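You operate a simulated robot arm through the tools that you are given. There is no shell and no other tool.

You are at the controls of a simulated robot arm. One attempt, no reset.

JOB
Put things in order on the top of the beige bench. At the end: the pink night lamp stands where the grey lamp module stood; the grey lamp module stands where the black adaptor stood; the grey spare holder from the top of the beige bench stands on top of the white fan base; the black adaptor stands where the grey spare holder stood; whatever was shut is shut again. Leave all else as you found it, and nothing knocked over.

The check looks at the end state, three seconds after you hand in, the way a careful person would. Anything else that was tipped, shoved, dropped, spilled or broken makes it a failure.

ROBOT AND FRAMES
A 6-joint arm with a two-finger gripper, fixed in place. Base frame: the origin is at the foot of the arm, x ahead of it, y to its left, z up; the work surface is at about z = 0. Readings come in mm, rad, newtons and seconds.
With the tool pointing down near the work surface it reaches from about 180 to 480 mm from the base axis. Its first joint turns from -1.152 to 1.152 rad. Payload 1.76 kg.
The tool frame sits at the grasp point between the pads (the TCP): z along the fingers, y along the line on which they close. The tips reach 29 mm beyond it. The gripper opens to 82 mm; its body begins 58 mm behind the TCP.
Orientation is told as [roll, pitch, yaw] about the base's x, y, z axes, in that order, counted from this pose: with the fingers straight down and closing along the base's y, the tool's x points along the base's -x, its y along +y and its z along -z.

CONTROLS
- The arm moves only by the tool step_arm. Its argument "plan" is a list of rows, each a list of 7 numbers: the finger opening in m, from 0 to 0.082, then the shift along the base's x, y, z in m, then the turn, a rotation vector about the base's x, y, z in rad. In form: [[jaw, x, y, z, ax, ay, az], ...]. A call has 1 to 20 rows; each row shifts and turns the commanded pose from where the row before left it. Each row takes 0.2 s and may step no farther than 50 mm and 0.15 rad from the row before; otherwise, or with a gripper value out of range, the whole call is refused. A pose out of reach is approached as far as the arm can. The call stops where the force on the tool passes 40 N (or 10 N more than at its start, if that is more) or the arm is blocked; 0.2 s more then pass. The fingers move at their own pace (about 203.5 mm/s each) and stop on an object; they squeeze with about 34 N. The grip force told is the motor's: it shows also when the fingers shut on nothing. Time passes only in rows, and 0.2 s behind the last, so rows that do not move let the fingers close. It gives the time, the measured TCP pose, the force on the tool (base axes), the opening and the grip force at its end, in the units of the frame above (readings bear some noise), with the torque about the TCP (base axes, N m) and any sound that the robot's microphone picked up.
- Cameras (640 x 400 px; columns grow to the right, rows downward): "scene" is fixed at [75.8, 362.1, 425]; the picture's right is [-0.52, -0.86, 0.00], its down [-0.54, 0.33, -0.77] and it looks along [0.66, -0.40, -0.64] (base axes); focal length 219 px, centre (320, 200). "wrist" rides on the gripper at [79, 4, -89] in the tool frame; the picture's right is [-0.05, 1.00, 0.00], its down [-0.71, -0.04, -0.71] and it looks along [-0.71, -0.04, 0.71] (tool axes); focal length 256 px, centre (320, 200). There is no depth. A picture from a camera that has moved, and an enlarged one, comes with that camera's place and axes in the base frame and with its lens. The place of the scene camera against the robot may be out by one fixed shift of up to 12 mm in any direction.
- get_image(camera): a new picture of that camera. The clock stands still meanwhile.
- close_up(camera, box): a new picture of the part [left, top, right, bottom] of that camera's present view, enlarged. The clock stands still meanwhile.
- close_job(): hands the job in; it is judged then, once.

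Nothing tells you positions but the pictures and the camera data. Unless the task says otherwise, let go and move clear before handing in.

The tools are called as a command line: name --pt "numbers of a row" for each row, then --argument value for the rest, lists and objects as JSON in quotes. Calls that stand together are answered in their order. step_arm: Moves the arm, as the interface text tells. Its arguments: {"type":"object","properties":{"plan":{"type":"array"}},"required":["plan"]} The other tools are called the same way: get_image (camera) takes a picture; close_up (camera, box) takes an enlarged picture of a part of a camera's view; close_job () hands the job in.

At the start:

```text
time_s: 0.0
eef_pos: [287.9, 109.7, 250.8]
tool_rot: [-0.002, -0.001, -0.001]
wrist_force: [0.2, 0.4, -0.3]
ft_torque: [-0.02, -0.01, 0.0]
opening: 82.3
gripper_force: 0.1
```

scene: 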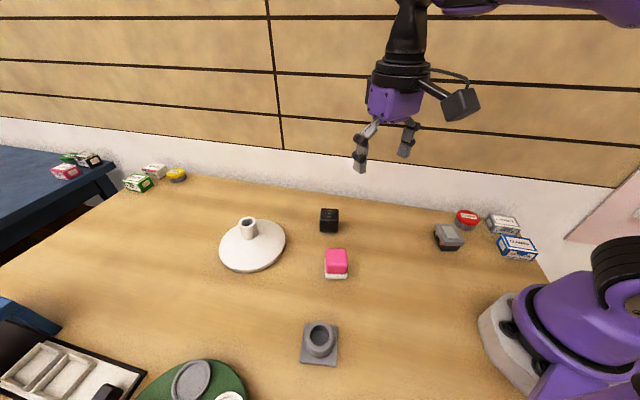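
wrist: 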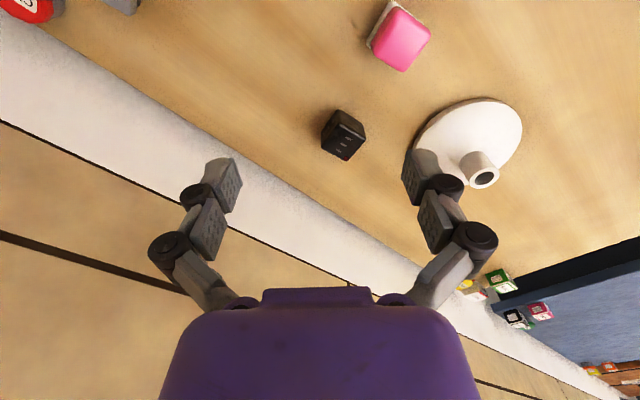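

I see a bench with a white fan base, a black cube (adaptor), a pink block (night lamp), a grey item with a socket (holder?), and another grey item near the right boxes. I'll look closer to tell which is which before moving.

close_up --camera "scene" --box '[200, 190, 360, 290]'

close_up --camera "scene" --box '[410, 190, 570, 290]'

close_up --camera "scene" --box '[240, 300, 400, 400]'

close_up --camera "scene" --box '[0, 290, 260, 400]'

close_up --camera "scene" --box '[0, 130, 200, 255]'

```text
4.00 times, centred on (280, 240) of scene
camera zoom: at [75.8, 362.1, 425.0], right [-0.52, -0.86, 0.0], down [-0.54, 0.33, -0.77], along [0.66, -0.4, -0.64], focal length 877 px, centre (480, 40)
```

zoom: 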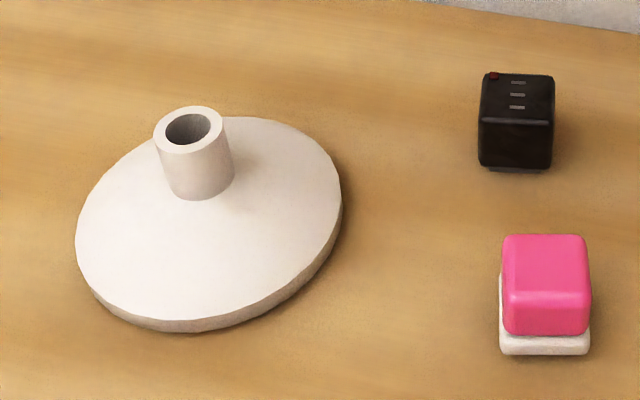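

```text
4.00 times, centred on (490, 240) of scene
camera zoom: at [75.8, 362.1, 425.0], right [-0.52, -0.86, 0.0], down [-0.54, 0.33, -0.77], along [0.66, -0.4, -0.64], focal length 877 px, centre (-360, 40)
```

zoom: 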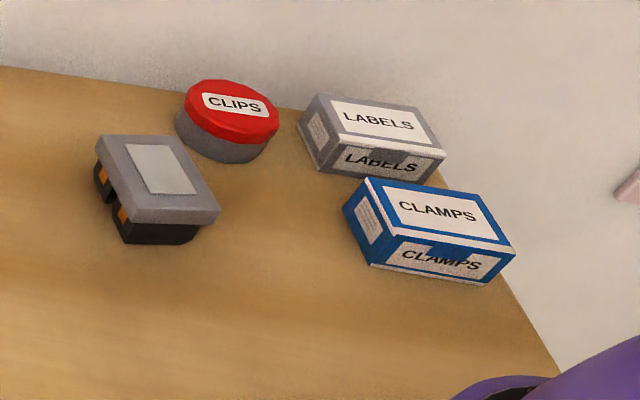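

```text
4.00 times, centred on (320, 350) of scene
camera zoom: at [75.8, 362.1, 425.0], right [-0.52, -0.86, 0.0], down [-0.54, 0.33, -0.77], along [0.66, -0.4, -0.64], focal length 877 px, centre (320, -400)
```

zoom: 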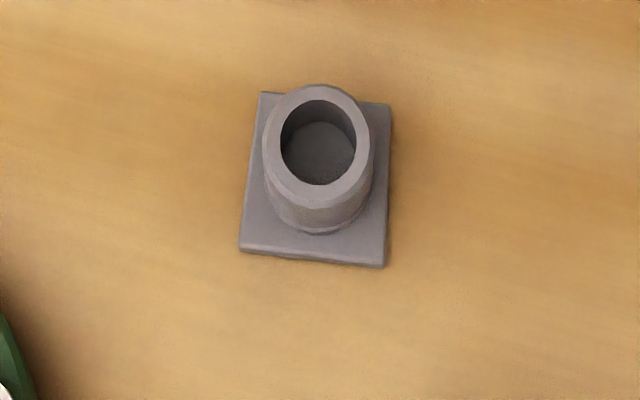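

```text
2.46 times, centred on (130, 345) of scene
camera zoom: at [75.8, 362.1, 425.0], right [-0.52, -0.86, 0.0], down [-0.54, 0.33, -0.77], along [0.66, -0.4, -0.64], focal length 540 px, centre (788, -157)
```

zoom: 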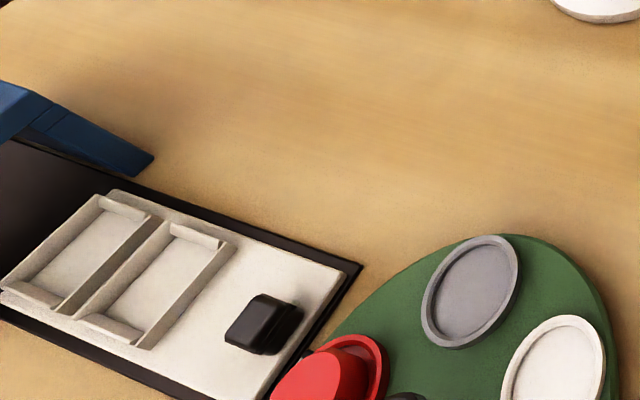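

```text
3.20 times, centred on (100, 192) of scene
camera zoom: at [75.8, 362.1, 425.0], right [-0.52, -0.86, 0.0], down [-0.54, 0.33, -0.77], along [0.66, -0.4, -0.64], focal length 701 px, centre (1024, 224)
```

zoom: 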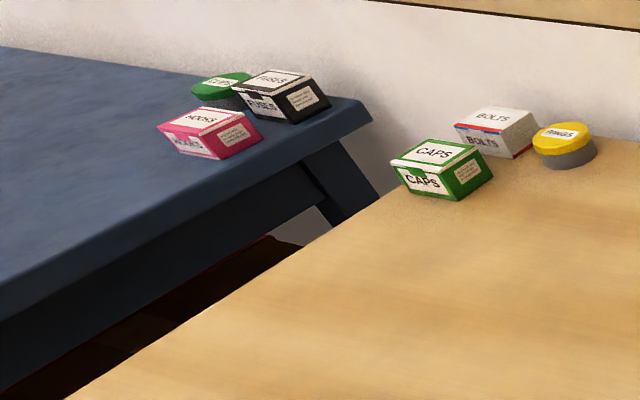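

The pink lamp, black adaptor, grey lamp module (by the CLIPS tin) and grey spare holder (plate with a cup) look distinct. The fan base seems to be far out, near (435, 325). I'll move the wrist camera over there for a survey before touching anything.

step_arm --pt "0.082 -0.0176 0.038 0.01 0 0 0" --pt "0.082 -0.0176 0.038 0.01 0 0 0" --pt "0.082 -0.0176 0.038 0.01 0 0 0" --pt "0.082 -0.0176 0.038 0.01 0 0 0" --pt "0.082 -0.0176 0.038 0.01 0 0 0" --pt "0.082 0 0 0 0 0 0"

get_image --camera "wrist"

get_image --camera "scene"

```text
time_s: 1.4
eef_pos: [199.6, 301.3, 301.8]
tool_rot: [0.0, 0.001, 0.0]
wrist_force: [-0.6, 0.1, -0.2]
ft_torque: [-0.01, 0.01, 0.01]
opening: 82.3
gripper_force: 0.1
```

```text
taken
camera wrist: at [120.5, 306.0, 391.6], right [0.05, 1.0, 0.0], down [0.71, -0.04, 0.71], along [0.71, -0.04, -0.71], focal length 256 px, centre (320, 200)
```

wrist: 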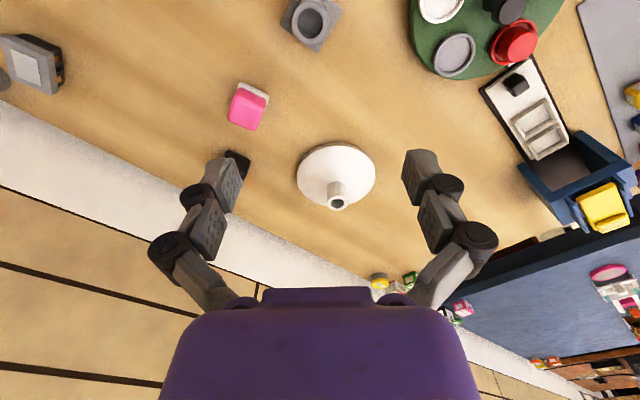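

```text
taken
```

scene: 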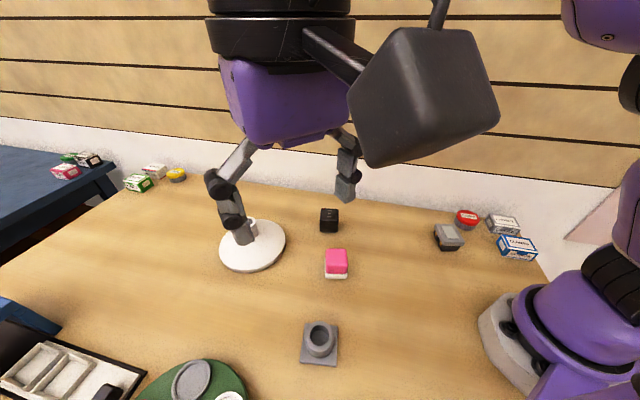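

The wrist view shows the whole bench, with more objects to the left: a blue bin, a yellow item and a green board. I'll zoom in on these and on the fan base.

close_up --camera "wrist" --box '[400, 0, 640, 150]'

close_up --camera "wrist" --box '[480, 100, 640, 250]'

close_up --camera "wrist" --box '[260, 125, 420, 225]'

close_up --camera "wrist" --box '[200, 0, 360, 100]'

close_up --camera "wrist" --box '[0, 0, 160, 100]'

close_up --camera "wrist" --box '[480, 230, 640, 400]'

```text
2.67 times, centred on (520, 75) of wrist
camera zoom: at [120.5, 306.0, 391.6], right [0.05, 1.0, 0.0], down [0.71, -0.04, 0.71], along [0.71, -0.04, -0.71], focal length 683 px, centre (-213, 533)
```

zoom: 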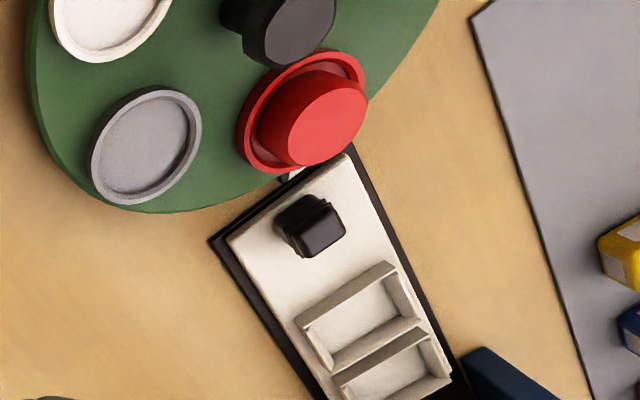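

```text
2.67 times, centred on (560, 175) of wrist
camera zoom: at [120.5, 306.0, 391.6], right [0.05, 1.0, 0.0], down [0.71, -0.04, 0.71], along [0.71, -0.04, -0.71], focal length 683 px, centre (-320, 267)
```

zoom: 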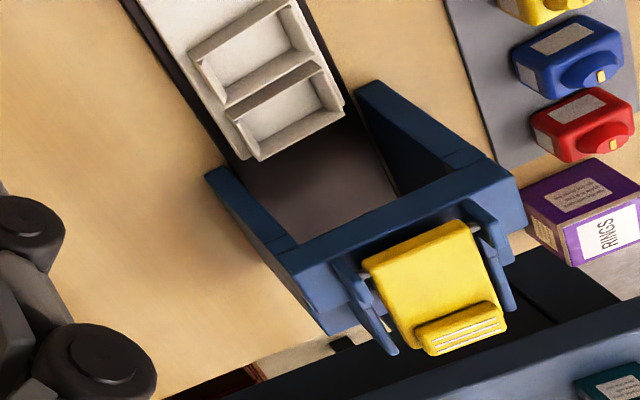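

```text
4.00 times, centred on (340, 175) of wrist
camera zoom: at [120.5, 306.0, 391.6], right [0.05, 1.0, 0.0], down [0.71, -0.04, 0.71], along [0.71, -0.04, -0.71], focal length 1024 px, centre (240, 300)
```

zoom: 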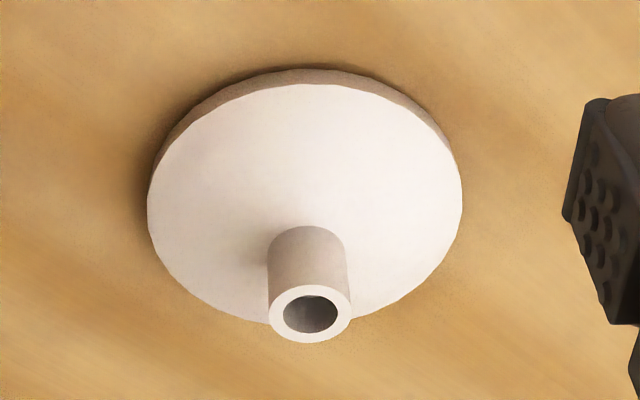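

```text
4.00 times, centred on (280, 50) of wrist
camera zoom: at [120.5, 306.0, 391.6], right [0.05, 1.0, 0.0], down [0.71, -0.04, 0.71], along [0.71, -0.04, -0.71], focal length 1024 px, centre (480, 800)
```

zoom: 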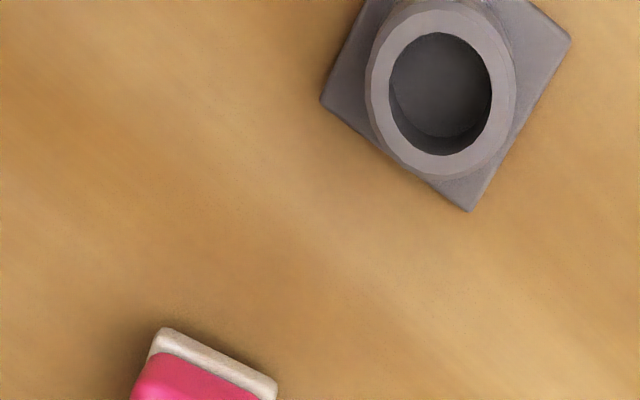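

```text
4.00 times, centred on (80, 50) of wrist
camera zoom: at [120.5, 306.0, 391.6], right [0.05, 1.0, 0.0], down [0.71, -0.04, 0.71], along [0.71, -0.04, -0.71], focal length 1024 px, centre (1280, 800)
```

zoom: 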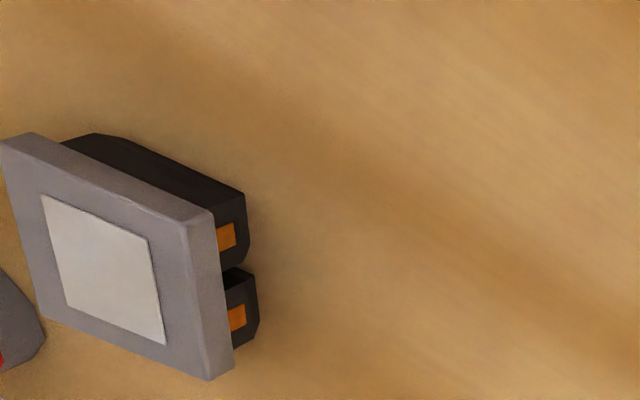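

```text
2.35 times, centred on (560, 315) of wrist
camera zoom: at [120.5, 306.0, 391.6], right [0.05, 1.0, 0.0], down [0.71, -0.04, 0.71], along [0.71, -0.04, -0.71], focal length 602 px, centre (-245, -71)
```

zoom: 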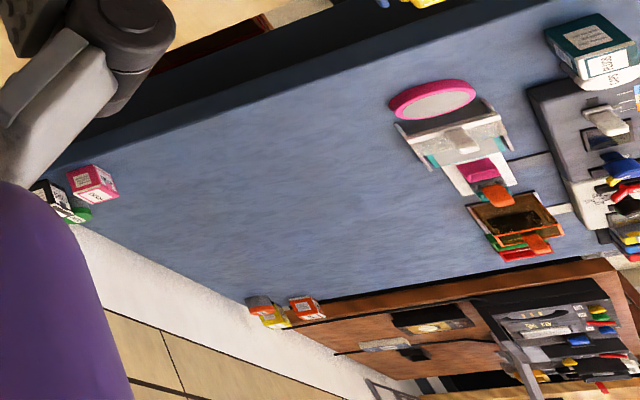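

The fan base centre is about (445, 322) with a radius of 75 mm, and its post is offset towards +x. The free part of the disc nearest the robot is about 510 mm out, beyond vertical reach, so I'll test whether the arm can get there with and without tilt while the gripper is empty.

step_arm --pt "0.082 0.0355 0 -0.017 0 0 0.1045" --pt "0.082 0.0355 0 -0.017 0 0 0.1045" --pt "0.082 0.0355 0 -0.017 0 0 0.1045" --pt "0.082 0.0355 0 -0.017 0 0 0.1045" --pt "0.082 0.0355 0 -0.017 0 0 0.1045" --pt "0.082 0.0355 0 -0.017 0 0 0.1045" --pt "0.082 0 0 -0.04 0 0 0" --pt "0.082 0 0 -0.04 0 0 0" --pt "0.082 0 0 0 0 0 0"

get_image --camera "wrist"

```text
time_s: 3.4
eef_pos: [346.9, 289.0, 100.0]
tool_rot: [0.0, 0.0, 0.628]
wrist_force: [0.2, -0.9, -0.6]
ft_torque: [0.0, 0.0, -0.01]
opening: 82.1
gripper_force: 0.1
out of reach, approached as far as the arm can: row 3, 4, 5, 6
```

```text
taken
camera wrist: at [281.5, 246.5, 190.6], right [-0.54, 0.84, 0.0], down [0.59, 0.38, 0.71], along [0.59, 0.38, -0.71], focal length 256 px, centre (320, 200)
```

wrist: 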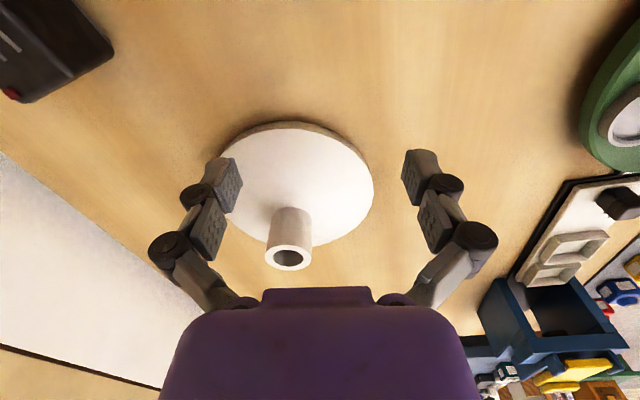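

Vertical reach stopped at about 451 mm when high up. I'll push outward from this lower height to find the vertical limit, then try tilting.

step_arm --pt "0.082 0 0 -0.02 0 0 0" --pt "0.082 0.016 0.0054 0 0 0 0" --pt "0.082 0.016 0.0054 0 0 0 0" --pt "0.082 0.016 0.0 0 0 0 0" --pt "0.082 0.016 0.0 0 0 0 0" --pt "0.082 0 0 0 0 0 0"

```text
time_s: 4.8
eef_pos: [384.3, 283.1, 78.1]
tool_rot: [0.001, 0.0, 0.627]
wrist_force: [0.3, 0.3, 0.1]
ft_torque: [0.02, -0.02, 0.01]
opening: 82.0
gripper_force: 0.0
out of reach, approached as far as the arm can: row 3, 4, 5
```

The vertical limit is about 477 mm. Now I'll tilt the fingers outward by about 0.36 rad and extend to the intended spot near (413, 299).

step_arm --pt "0.082 0 0 0 0.0704 -0.0972 0" --pt "0.082 0 0 0 0.0704 -0.0972 0" --pt "0.082 0 0 0 0.0704 -0.0972 0" --pt "0.082 0.0146 0.008 0 0 0 0" --pt "0.082 0.0146 0.008 0 0 0 0" --pt "0.082 0 0 0 0 0 0"

get_image --camera "wrist"

get_image --camera "scene"

```text
time_s: 6.2
eef_pos: [415.7, 299.2, 75.1]
tool_rot: [0.0, -0.359, 0.628]
wrist_force: [-0.5, -0.2, -0.3]
ft_torque: [-0.03, -0.01, -0.01]
opening: 82.2
gripper_force: 0.0
```

```text
taken
camera wrist: at [327.8, 240.9, 131.7], right [-0.55, 0.84, 0.02], down [0.36, 0.21, 0.91], along [0.76, 0.5, -0.41], focal length 256 px, centre (320, 200)
```

wrist: 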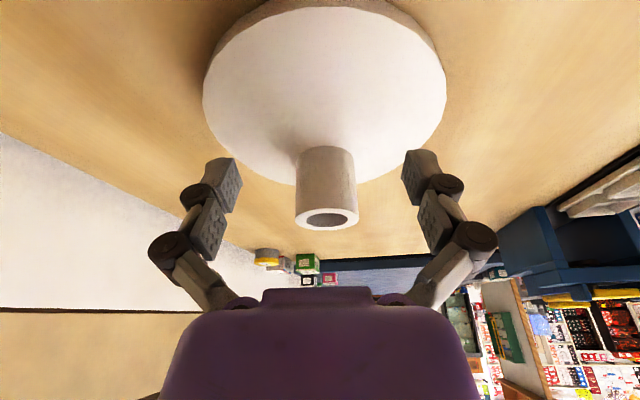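

```text
taken
```

scene: 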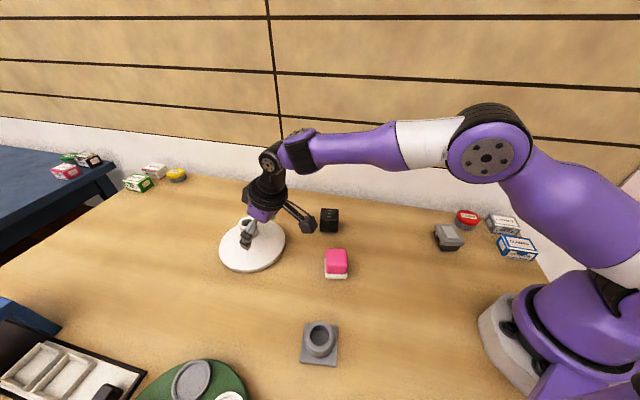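

The tilted pose reaches the spot at (416, 299). I'll take a close-up of the fan base from here to refine its geometry and disc height.

close_up --camera "wrist" --box '[180, 0, 500, 240]'

close_up --camera "scene" --box '[200, 120, 360, 290]'

```text
1.67 times, centred on (340, 120) of wrist
camera zoom: at [327.8, 240.9, 131.7], right [-0.55, 0.84, 0.02], down [0.36, 0.21, 0.91], along [0.76, 0.5, -0.41], focal length 427 px, centre (287, 333)
```

zoom: 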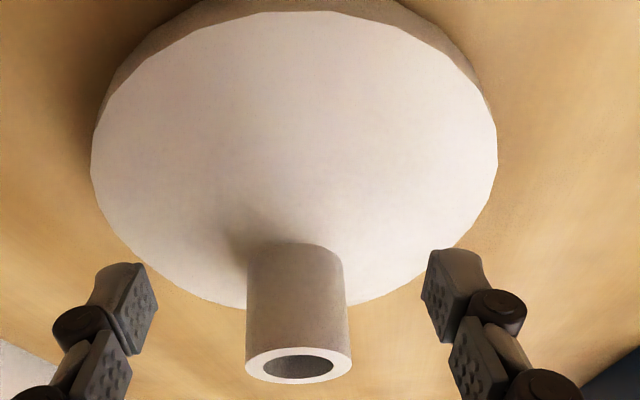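

```text
2.35 times, centred on (280, 205) of scene
camera zoom: at [75.8, 362.1, 425.0], right [-0.52, -0.86, 0.0], down [-0.54, 0.33, -0.77], along [0.66, -0.4, -0.64], focal length 516 px, centre (414, 188)
```

zoom: 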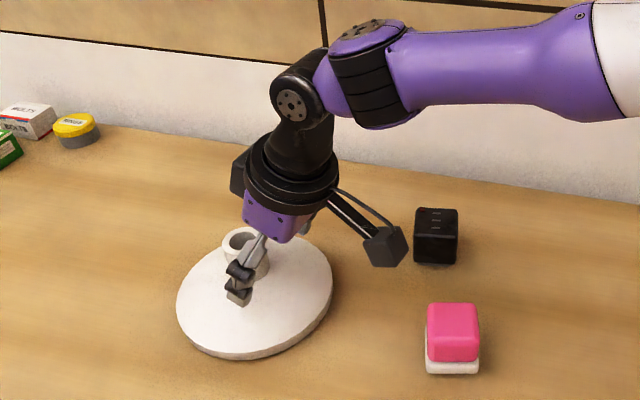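

With tilt the fan base spot is reachable. The refined numbers put the disc centre near (440, 320), its top at 12–20 mm, and the target for the holder near (411, 299). Next I'll go above the holder at about (185, 291) with the same tilt, and yaw matched to its plate.

step_arm --pt "0.082 0 0 0.045 0 0 0" --pt "0.082 -0.0391 -0.00215 0 0 0 0.0495" --pt "0.082 -0.0391 -0.00215 0 0 0 0.0495" --pt "0.082 -0.0391 -0.00215 0 0 0 0.0495" --pt "0.082 -0.0391 -0.00215 0 0 0 0.0495" --pt "0.082 -0.0391 -0.00215 0 0 0 0.0495" --pt "0.082 -0.0391 -0.00215 0 0 0 0.0495" --pt "0.082 0 0 0 0 0 0"

get_image --camera "wrist"

get_image --camera "scene"

```text
time_s: 8.0
eef_pos: [180.3, 286.4, 120.1]
tool_rot: [-0.001, -0.361, 0.925]
wrist_force: [-0.2, 0.1, 0.2]
ft_torque: [-0.02, -0.01, 0.0]
opening: 82.0
gripper_force: 0.1
```

```text
taken
camera wrist: at [113.8, 206.0, 176.3], right [-0.77, 0.64, 0.02], down [0.28, 0.31, 0.91], along [0.58, 0.7, -0.41], focal length 256 px, centre (320, 200)
```

wrist: 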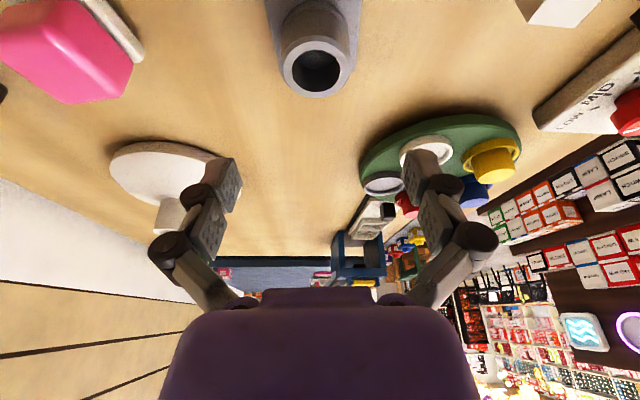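

```text
taken
```

scene: 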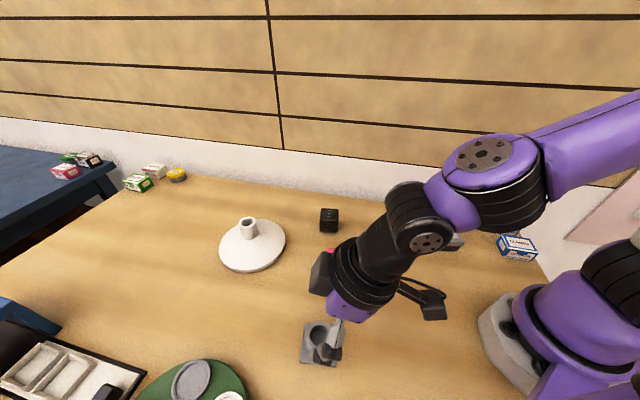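

The cup centre computes to (185, 291), which agrees with my earlier estimate, and the plate is aligned with the fingers. I'll descend partway and check.

step_arm --pt "0.082 0.0004 0 -0.025 0 0 0" --pt "0.082 0.0004 0 -0.025 0 0 0" --pt "0.082 0 0 -0.02 0 0 0" --pt "0.082 0 0 0 0 0 0"

get_image --camera "wrist"

close_up --camera "scene" --box '[260, 280, 420, 380]'

```text
time_s: 9.0
eef_pos: [177.7, 287.0, 50.7]
tool_rot: [-0.001, -0.359, 0.925]
wrist_force: [1.6, 0.2, 0.2]
ft_torque: [0.02, 0.03, 0.03]
opening: 82.2
gripper_force: 0.1
```

```text
taken
camera wrist: at [111.8, 206.1, 107.0], right [-0.77, 0.64, 0.02], down [0.28, 0.31, 0.91], along [0.58, 0.7, -0.41], focal length 256 px, centre (320, 200)
```

wrist: 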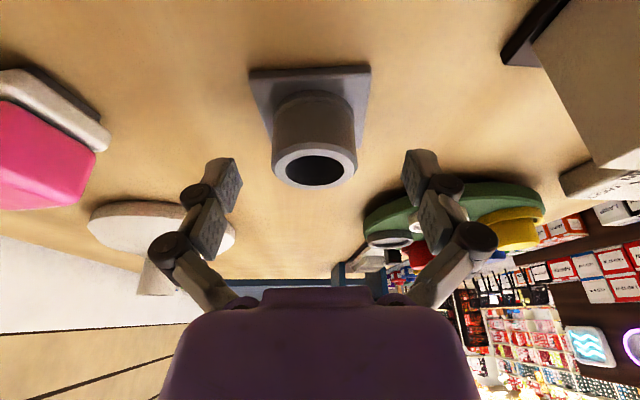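

```text
4.00 times, centred on (340, 330) of scene
camera zoom: at [75.8, 362.1, 425.0], right [-0.52, -0.86, 0.0], down [-0.54, 0.33, -0.77], along [0.66, -0.4, -0.64], focal length 877 px, centre (240, -320)
```

zoom: 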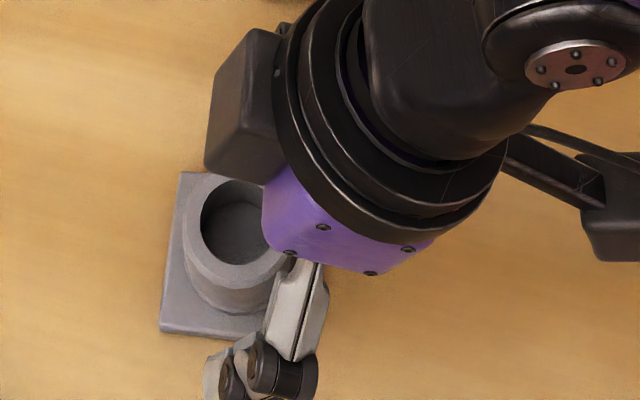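

The cup is about 3 mm off laterally. I'll correct that and descend to the grasp height of about 42 mm.

step_arm --pt "0.082 0.0034 -0.0007 0 0 0 0" --pt "0.082 0 0 -0.0045 0 0 0" --pt "0.082 0 0 -0.0045 0 0 0" --pt "0.082 0 0 0 0 0 0"

get_image --camera "wrist"

```text
time_s: 10.0
eef_pos: [183.9, 285.8, 42.3]
tool_rot: [0.001, -0.359, 0.926]
wrist_force: [0.3, 0.3, 0.1]
ft_torque: [-0.02, 0.01, -0.02]
opening: 82.0
gripper_force: 0.1
```

```text
taken
camera wrist: at [117.8, 204.3, 98.0], right [-0.77, 0.64, 0.02], down [0.28, 0.31, 0.91], along [0.58, 0.7, -0.41], focal length 256 px, centre (320, 200)
```

wrist: 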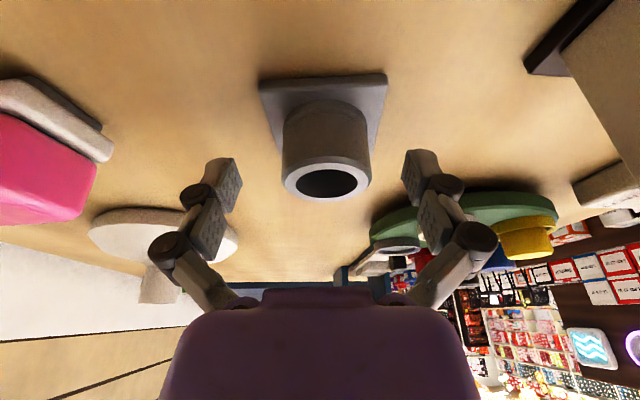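

I overshot by about 2.5 mm laterally, so I'll nudge back and let it settle before closing.

step_arm --pt "0.082 -0.002 0.0012 0 0 0 0" --pt "0.082 0 0 0 0 0 0" --pt "0.082 0 0 0 0 0 0"

close_up --camera "wrist" --box '[200, 50, 440, 230]'

```text
time_s: 10.8
eef_pos: [182.5, 286.4, 42.8]
tool_rot: [0.0, -0.359, 0.923]
wrist_force: [0.6, -0.1, 0.1]
ft_torque: [0.0, -0.04, -0.02]
opening: 82.0
gripper_force: 0.1
```

```text
2.22 times, centred on (320, 140) of wrist
camera zoom: at [115.7, 205.1, 98.7], right [-0.77, 0.64, 0.02], down [0.28, 0.31, 0.91], along [0.58, 0.7, -0.41], focal length 569 px, centre (320, 333)
```

zoom: 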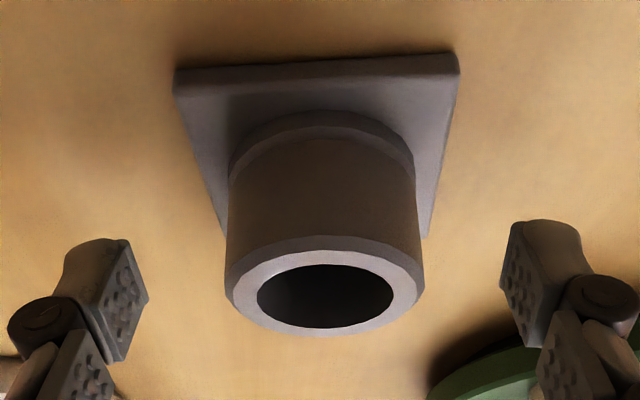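

Alignment looks good, so I'll close on the cup.

step_arm --pt "0.03 0 0 0 0 0 0" --pt "0.03 0 0 0 0 0 0" --pt "0.03 0 0 0 0 0 0"

get_image --camera "wrist"

```text
time_s: 11.6
eef_pos: [182.0, 286.9, 43.6]
tool_rot: [0.001, -0.368, 0.926]
wrist_force: [-0.8, 4.6, 33.8]
ft_torque: [0.18, -0.04, 0.01]
opening: 41.3
gripper_force: 33.9
```

```text
taken
camera wrist: at [116.4, 206.4, 99.5], right [-0.77, 0.64, 0.02], down [0.27, 0.3, 0.91], along [0.58, 0.71, -0.41], focal length 256 px, centre (320, 200)
```

wrist: 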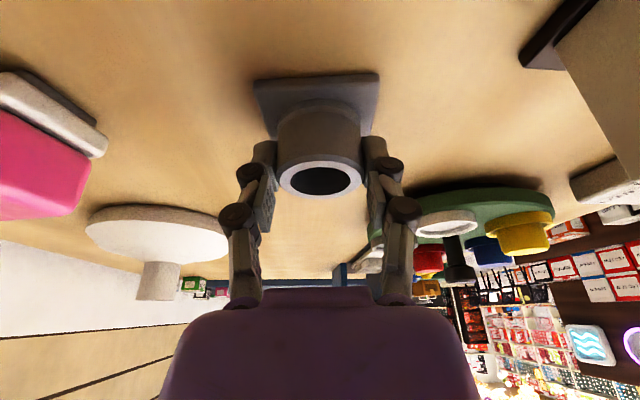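

The cup is gripped at 41 mm, and the fingertips press on the plate because they lengthen slightly as they close. I'll lift gently.

step_arm --pt "0.03 0 0 0.003 0 0 0" --pt "0.03 0 0 0.005 0 0 0" --pt "0.03 0 0 0.015 0 0 0" --pt "0.03 0 0 0.025 0 0 0" --pt "0.03 0 0 0 0 0 0"

get_image --camera "wrist"

close_up --camera "scene" --box '[240, 270, 400, 370]'

```text
time_s: 12.8
eef_pos: [182.9, 286.3, 90.9]
tool_rot: [0.0, -0.362, 0.925]
wrist_force: [-0.3, 0.2, 0.4]
ft_torque: [-0.03, -0.02, 0.01]
opening: 41.1
gripper_force: 34.4
```

```text
taken
camera wrist: at [116.5, 205.4, 147.4], right [-0.77, 0.64, 0.02], down [0.28, 0.31, 0.91], along [0.58, 0.7, -0.41], focal length 256 px, centre (320, 200)
```

wrist: 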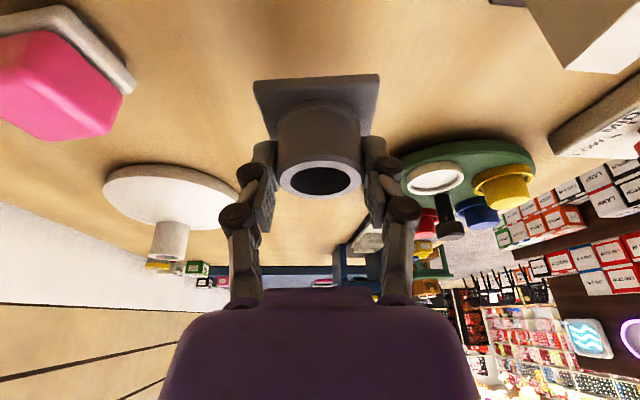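

```text
4.00 times, centred on (320, 320) of scene
camera zoom: at [75.8, 362.1, 425.0], right [-0.52, -0.86, 0.0], down [-0.54, 0.33, -0.77], along [0.66, -0.4, -0.64], focal length 877 px, centre (320, -280)
```

zoom: 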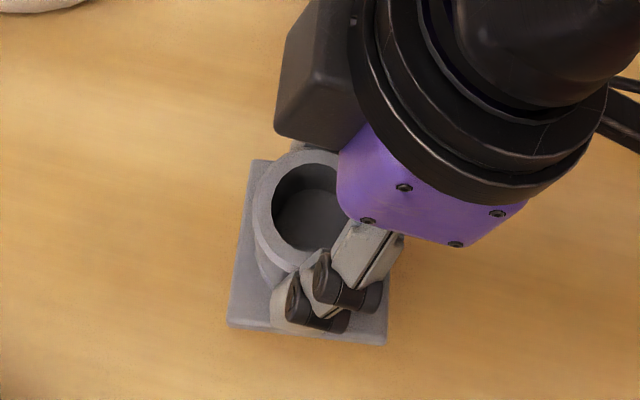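

The holder is lifted level. Now I'll carry it over to the fan base at a safe height, turning the yaw back to radial.

step_arm --pt "0.03 0 0 0.015 0 0 0" --pt "0.03 0.0373 0.0016 0 0 0 -0.0493" --pt "0.03 0.0373 0.0016 0 0 0 -0.0493" --pt "0.03 0.0373 0.0016 0 0 0 -0.0493" --pt "0.03 0.0373 0.0016 0 0 0 -0.0493" --pt "0.03 0.0373 0.0016 0 0 0 -0.0493" --pt "0.03 0.0373 0.0016 0 0 0 -0.0493" --pt "0.03 0 0 0 0 0 0"

get_image --camera "wrist"

close_up --camera "scene" --box '[180, 180, 340, 280]'

```text
time_s: 14.6
eef_pos: [407.7, 298.2, 105.4]
tool_rot: [0.0, -0.358, 0.629]
wrist_force: [-0.6, -1.0, -1.1]
ft_torque: [-0.06, 0.05, -0.01]
opening: 41.0
gripper_force: 34.2
```

```text
taken
camera wrist: at [320.0, 239.6, 160.7], right [-0.55, 0.84, 0.02], down [0.36, 0.21, 0.91], along [0.76, 0.5, -0.41], focal length 256 px, centre (320, 200)
```

wrist: 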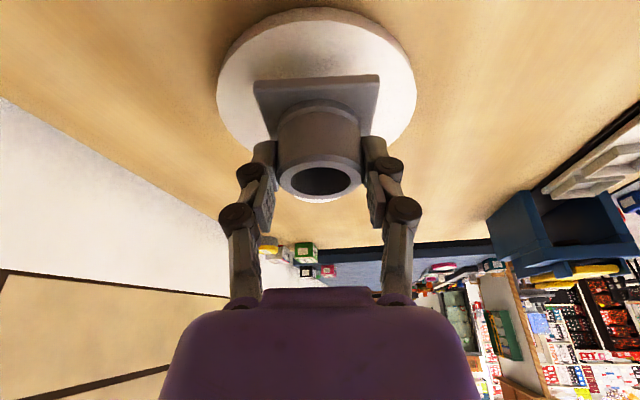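

```text
4.00 times, centred on (260, 230) of scene
camera zoom: at [75.8, 362.1, 425.0], right [-0.52, -0.86, 0.0], down [-0.54, 0.33, -0.77], along [0.66, -0.4, -0.64], focal length 877 px, centre (560, 80)
```

zoom: 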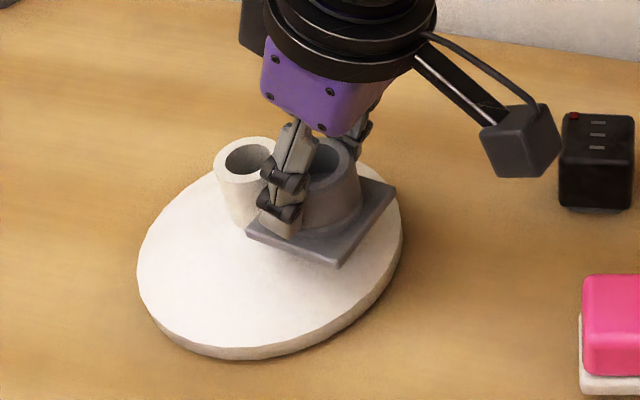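

The holder is over the disc, clear of the post. I'll adjust a couple of mm and lower to about 12 mm above the expected contact.

step_arm --pt "0.03 -0.001 -0.002 -0.02 0 0 0" --pt "0.03 0 0 -0.015 0 0 0" --pt "0.03 0 0 0 0 0 0" --pt "0.03 0 0 0 0 0 0"

close_up --camera "wrist" --box '[200, 0, 440, 180]'

close_up --camera "scene" --box '[180, 180, 340, 280]'

```text
time_s: 15.2
eef_pos: [406.8, 296.3, 78.8]
tool_rot: [-0.002, -0.376, 0.63]
wrist_force: [-2.8, -2.0, 7.8]
ft_torque: [0.01, -0.05, 0.01]
opening: 41.7
gripper_force: 34.1
stopped in row 3: the force on the tool passed its limit at 55 N (the readings are from after the stop); the commanded pose is now the measured one
```

```text
2.22 times, centred on (320, 90) of wrist
camera zoom: at [319.5, 237.6, 134.1], right [-0.55, 0.84, 0.02], down [0.34, 0.2, 0.92], along [0.76, 0.51, -0.4], focal length 569 px, centre (320, 444)
```

zoom: 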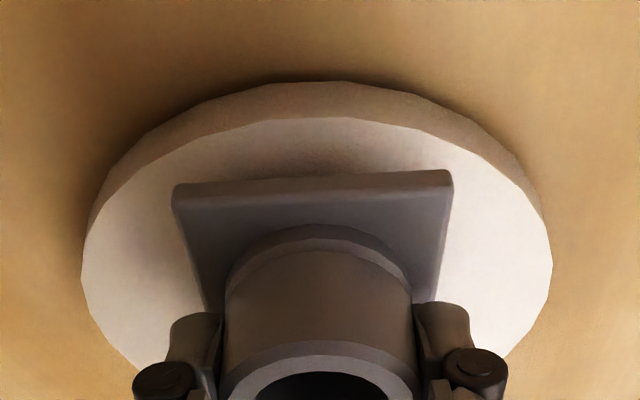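

```text
4.00 times, centred on (260, 230) of scene
camera zoom: at [75.8, 362.1, 425.0], right [-0.52, -0.86, 0.0], down [-0.54, 0.33, -0.77], along [0.66, -0.4, -0.64], focal length 877 px, centre (560, 80)
```

zoom: 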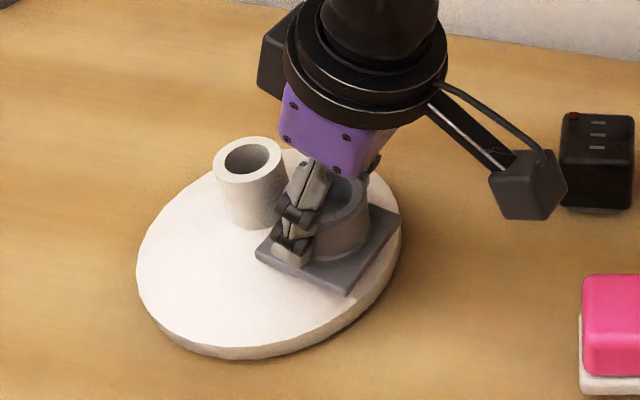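

The tool met resistance earlier than expected, and the scene picture suggests the fan base shifted outward by about 12 mm during the transport. I'll stop and look closely before going further.

close_up --camera "scene" --box '[210, 205, 290, 275]'

close_up --camera "wrist" --box '[225, 30, 415, 150]'

get_image --camera "scene"

get_image --camera "wrist"

```text
5.71 times, centred on (250, 240) of scene
camera zoom: at [75.8, 362.1, 425.0], right [-0.52, -0.86, 0.0], down [-0.54, 0.33, -0.77], along [0.66, -0.4, -0.64], focal length 1252 px, centre (720, -29)
```

zoom: 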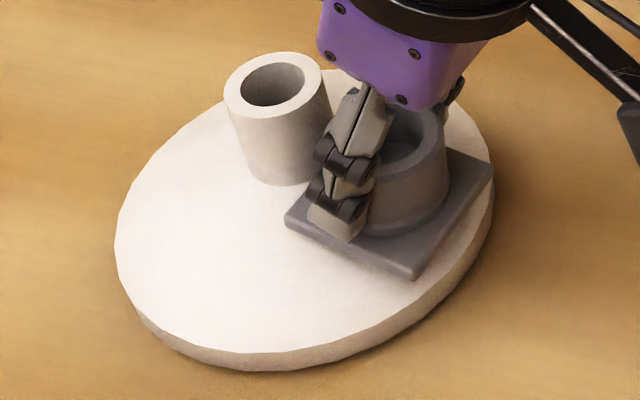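

```text
3.33 times, centred on (320, 90) of wrist
camera zoom: at [319.5, 237.6, 134.1], right [-0.55, 0.84, 0.02], down [0.34, 0.2, 0.92], along [0.76, 0.51, -0.4], focal length 853 px, centre (320, 567)
```

zoom: 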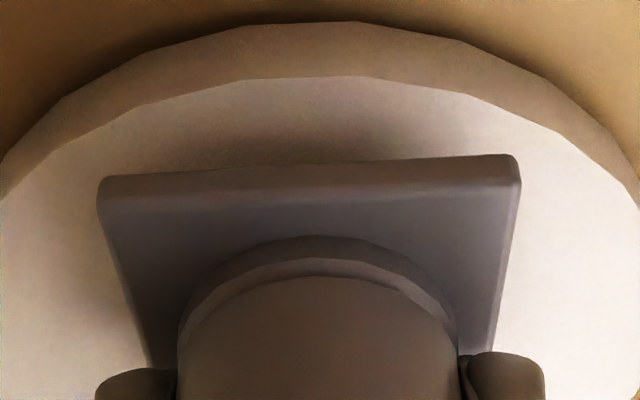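

```text
taken
```

scene: 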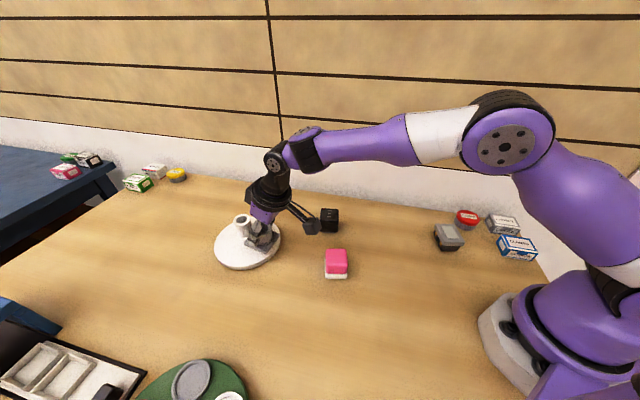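

```text
taken
camera wrist: at [319.5, 237.6, 134.1], right [-0.55, 0.84, 0.02], down [0.34, 0.2, 0.92], along [0.76, 0.51, -0.4], focal length 256 px, centre (320, 200)
```

wrist: 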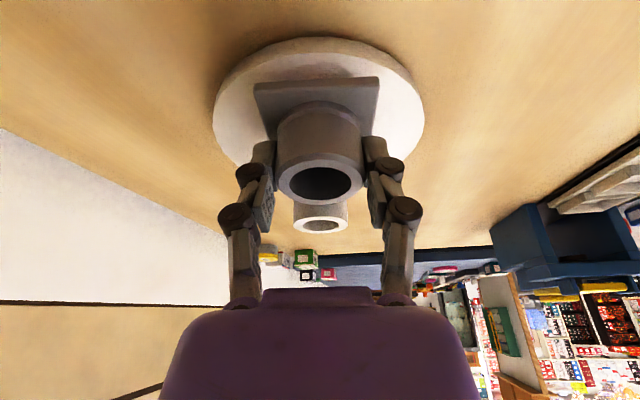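

I've found my mistake. Triangulating the post across two wrist views gives a height of about 81 mm, with the post centred on a cone-shaped disc at about (440, 320). My plate edge must have pushed the post outward by about 17 mm. I'll put the holder back on its original spot, slide the fan base back to where it was, and then set the holder on top of the post with more tilt.

step_arm --pt "0.03 -0.008 -0.006 0.01 -0.0094 0.013 0" --pt "0.03 -0.008 -0.006 0.025 0 0 0" --pt "0.03 -0.0345 0.0004 0 0 0 0.0493" --pt "0.03 -0.0345 0.0004 0 0 0 0.0493" --pt "0.03 -0.0345 0.0004 0 0 0 0.0493" --pt "0.03 -0.0345 0.0004 0 0 0 0.0493" --pt "0.03 -0.0345 0.0004 0 0 0 0.0493" --pt "0.03 -0.0345 0.0004 0 0 0 0.0493" --pt "0.03 0 0 -0.02 0 0 0" --pt "0.03 0 0 0 0 0 0" --pt "0.03 0 0 0 0 0 0"

get_image --camera "wrist"

close_up --camera "wrist" --box '[80, 140, 260, 290]'

close_up --camera "scene" --box '[200, 190, 360, 290]'

```text
time_s: 17.6
eef_pos: [183.3, 285.4, 92.5]
tool_rot: [-0.001, -0.359, 0.925]
wrist_force: [-0.3, 0.4, -0.3]
ft_torque: [-0.02, -0.04, 0.0]
opening: 41.4
gripper_force: 34.4
```

```text
taken
camera wrist: at [117.0, 204.5, 149.0], right [-0.77, 0.64, 0.02], down [0.28, 0.31, 0.91], along [0.58, 0.7, -0.41], focal length 256 px, centre (320, 200)
```

wrist: 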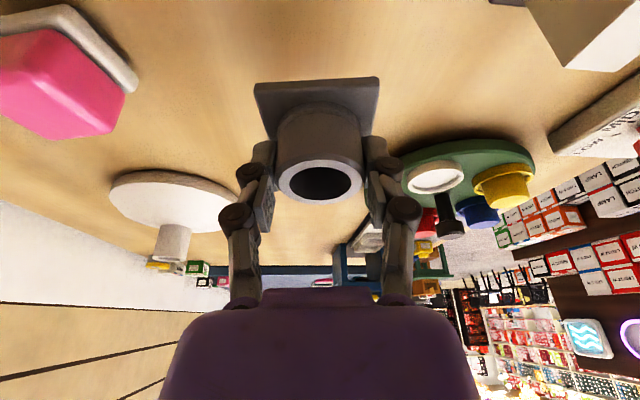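

```text
2.67 times, centred on (170, 215) of wrist
camera zoom: at [117.0, 204.5, 149.0], right [-0.77, 0.64, 0.02], down [0.28, 0.31, 0.91], along [0.58, 0.7, -0.41], focal length 683 px, centre (720, 160)
```

zoom: 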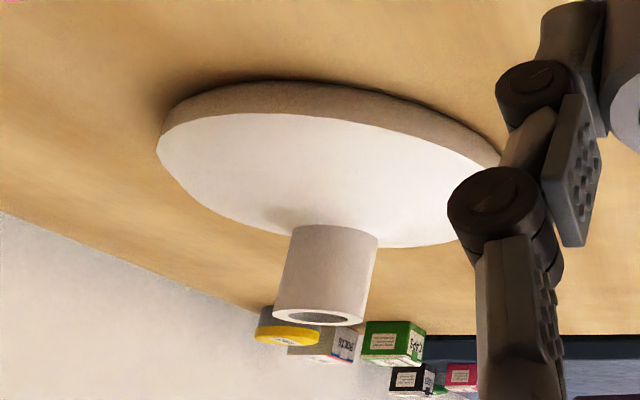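

```text
4.00 times, centred on (280, 240) of scene
camera zoom: at [75.8, 362.1, 425.0], right [-0.52, -0.86, 0.0], down [-0.54, 0.33, -0.77], along [0.66, -0.4, -0.64], focal length 877 px, centre (480, 40)
```

zoom: 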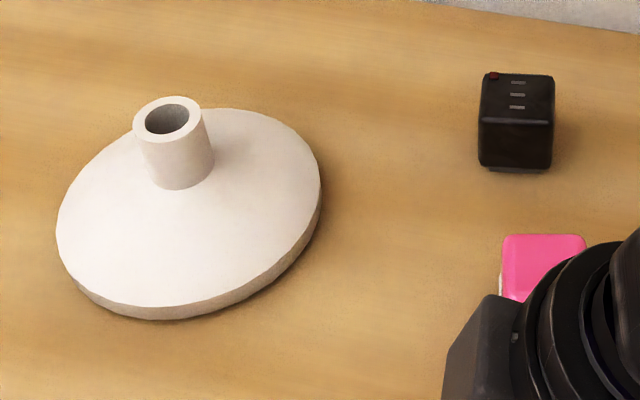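

The side view confirms that the disc is a shallow cone with a central post, now displaced by about (+14, +7) mm. I'll set the holder back down on its original spot and release it.

step_arm --pt "0.03 -0.0008 0.001 -0.025 0 0 0" --pt "0.03 0 0 -0.017 0 0 0" --pt "0.03 0 0 -0.004 0 0 0" --pt "0.03 0 0 -0.002 0 0 0" --pt "0.03 0 0 0 0 0 0"

```text
time_s: 18.8
eef_pos: [181.6, 287.4, 44.4]
tool_rot: [-0.001, -0.358, 0.925]
wrist_force: [0.0, -0.3, -0.2]
ft_torque: [0.04, 0.01, 0.0]
opening: 41.2
gripper_force: 33.7
```

step_arm --pt "0.03 0 0 -0.0015 0 0 0" --pt "0.03 0 0 0 0 0 0"

close_up --camera "wrist" --box '[200, 50, 440, 230]'

```text
time_s: 19.4
eef_pos: [183.7, 288.7, 42.6]
tool_rot: [0.001, -0.36, 0.925]
wrist_force: [0.3, -1.2, 8.1]
ft_torque: [-0.16, 0.19, 0.07]
opening: 41.3
gripper_force: 33.6
```

```text
2.22 times, centred on (320, 140) of wrist
camera zoom: at [116.8, 206.5, 100.2], right [-0.77, 0.64, 0.02], down [0.28, 0.31, 0.91], along [0.58, 0.7, -0.41], focal length 569 px, centre (320, 333)
```

zoom: 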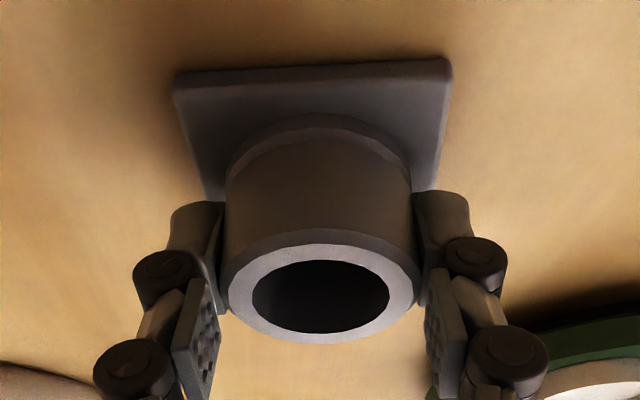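

It's touching down with 8 N, so I'll release and retreat upward.

step_arm --pt "0.06 0 0 0 0 0 0" --pt "0.082 0 0 0 0 0 0" --pt "0.082 0 0 0 0 0 0" --pt "0.082 0 0 0.02 0 0 0" --pt "0.082 0 0 0.04 0 0 0" --pt "0.082 0 0 0.03 0 0 0" --pt "0.082 0 0 0 0 0 0"

get_image --camera "wrist"

get_image --camera "scene"

close_up --camera "scene" --box '[240, 300, 400, 400]'

close_up --camera "scene" --box '[210, 205, 290, 275]'

```text
time_s: 21.0
eef_pos: [183.0, 286.9, 135.3]
tool_rot: [0.001, -0.358, 0.924]
wrist_force: [0.6, -0.6, 0.2]
ft_torque: [0.0, -0.01, -0.01]
opening: 82.1
gripper_force: 0.0
```

```text
taken
camera wrist: at [116.2, 205.4, 192.1], right [-0.77, 0.64, 0.02], down [0.28, 0.31, 0.91], along [0.58, 0.7, -0.41], focal length 256 px, centre (320, 200)
```

wrist: 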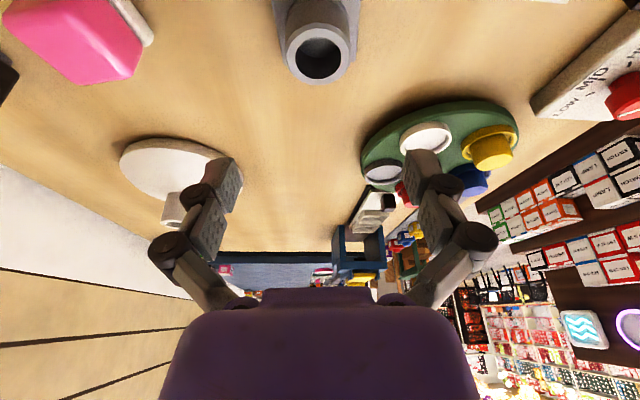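

```text
taken
```

scene: 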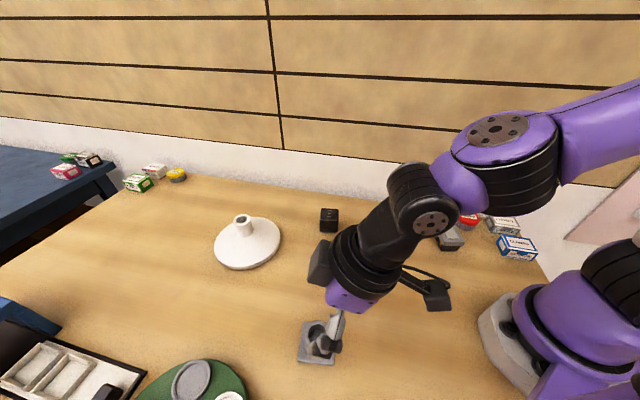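

```text
4.00 times, centred on (320, 350) of scene
camera zoom: at [75.8, 362.1, 425.0], right [-0.52, -0.86, 0.0], down [-0.54, 0.33, -0.77], along [0.66, -0.4, -0.64], focal length 877 px, centre (320, -400)
```

zoom: 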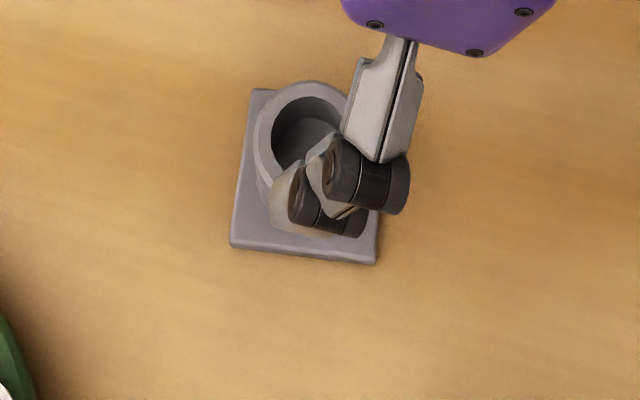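

```text
5.71 times, centred on (250, 240) of scene
camera zoom: at [75.8, 362.1, 425.0], right [-0.52, -0.86, 0.0], down [-0.54, 0.33, -0.77], along [0.66, -0.4, -0.64], focal length 1252 px, centre (720, -29)
```

zoom: 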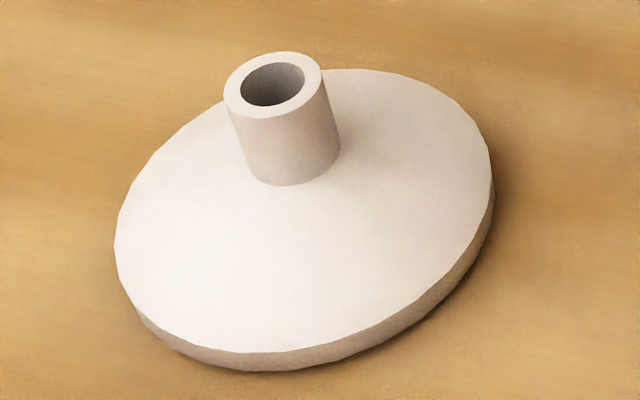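

The holder is standing again, within about 3 mm of its original spot. Now I'll approach the fan base post with 0.5 rad of tilt and open fingers, so I can grip it and slide the base back.

step_arm --pt "0.082 0 0 0 0.1133 -0.0856 0" --pt "0.082 0.0396 -0.0024 -0.006 0 0 -0.0598" --pt "0.082 0.0396 -0.0024 -0.006 0 0 -0.0598" --pt "0.082 0.0396 -0.0024 -0.006 0 0 -0.0598" --pt "0.082 0.0396 -0.0024 -0.006 0 0 -0.0598" --pt "0.082 0.0396 -0.0024 -0.006 0 0 -0.0598" --pt "0.082 0 0 0 0 0 0" --pt "0.082 0 0 0 0 0 0"

get_image --camera "wrist"

close_up --camera "scene" --box '[200, 190, 360, 290]'

```text
time_s: 22.8
eef_pos: [381.2, 272.2, 100.9]
tool_rot: [0.0, -0.499, 0.625]
wrist_force: [0.9, 0.6, -0.1]
ft_torque: [-0.03, -0.01, 0.02]
opening: 82.1
gripper_force: 0.1
```

```text
taken
camera wrist: at [288.3, 211.7, 143.4], right [-0.55, 0.84, 0.03], down [0.25, 0.13, 0.96], along [0.8, 0.53, -0.28], focal length 256 px, centre (320, 200)
```

wrist: 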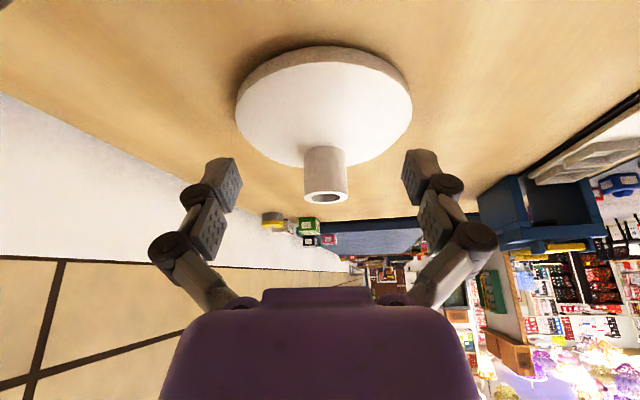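

```text
4.00 times, centred on (280, 240) of scene
camera zoom: at [75.8, 362.1, 425.0], right [-0.52, -0.86, 0.0], down [-0.54, 0.33, -0.77], along [0.66, -0.4, -0.64], focal length 877 px, centre (480, 40)
```

zoom: 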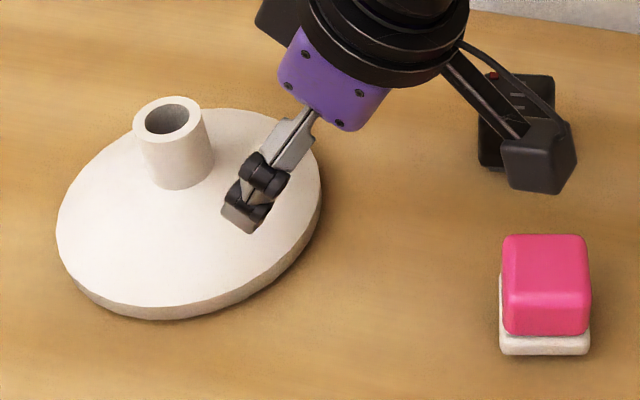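

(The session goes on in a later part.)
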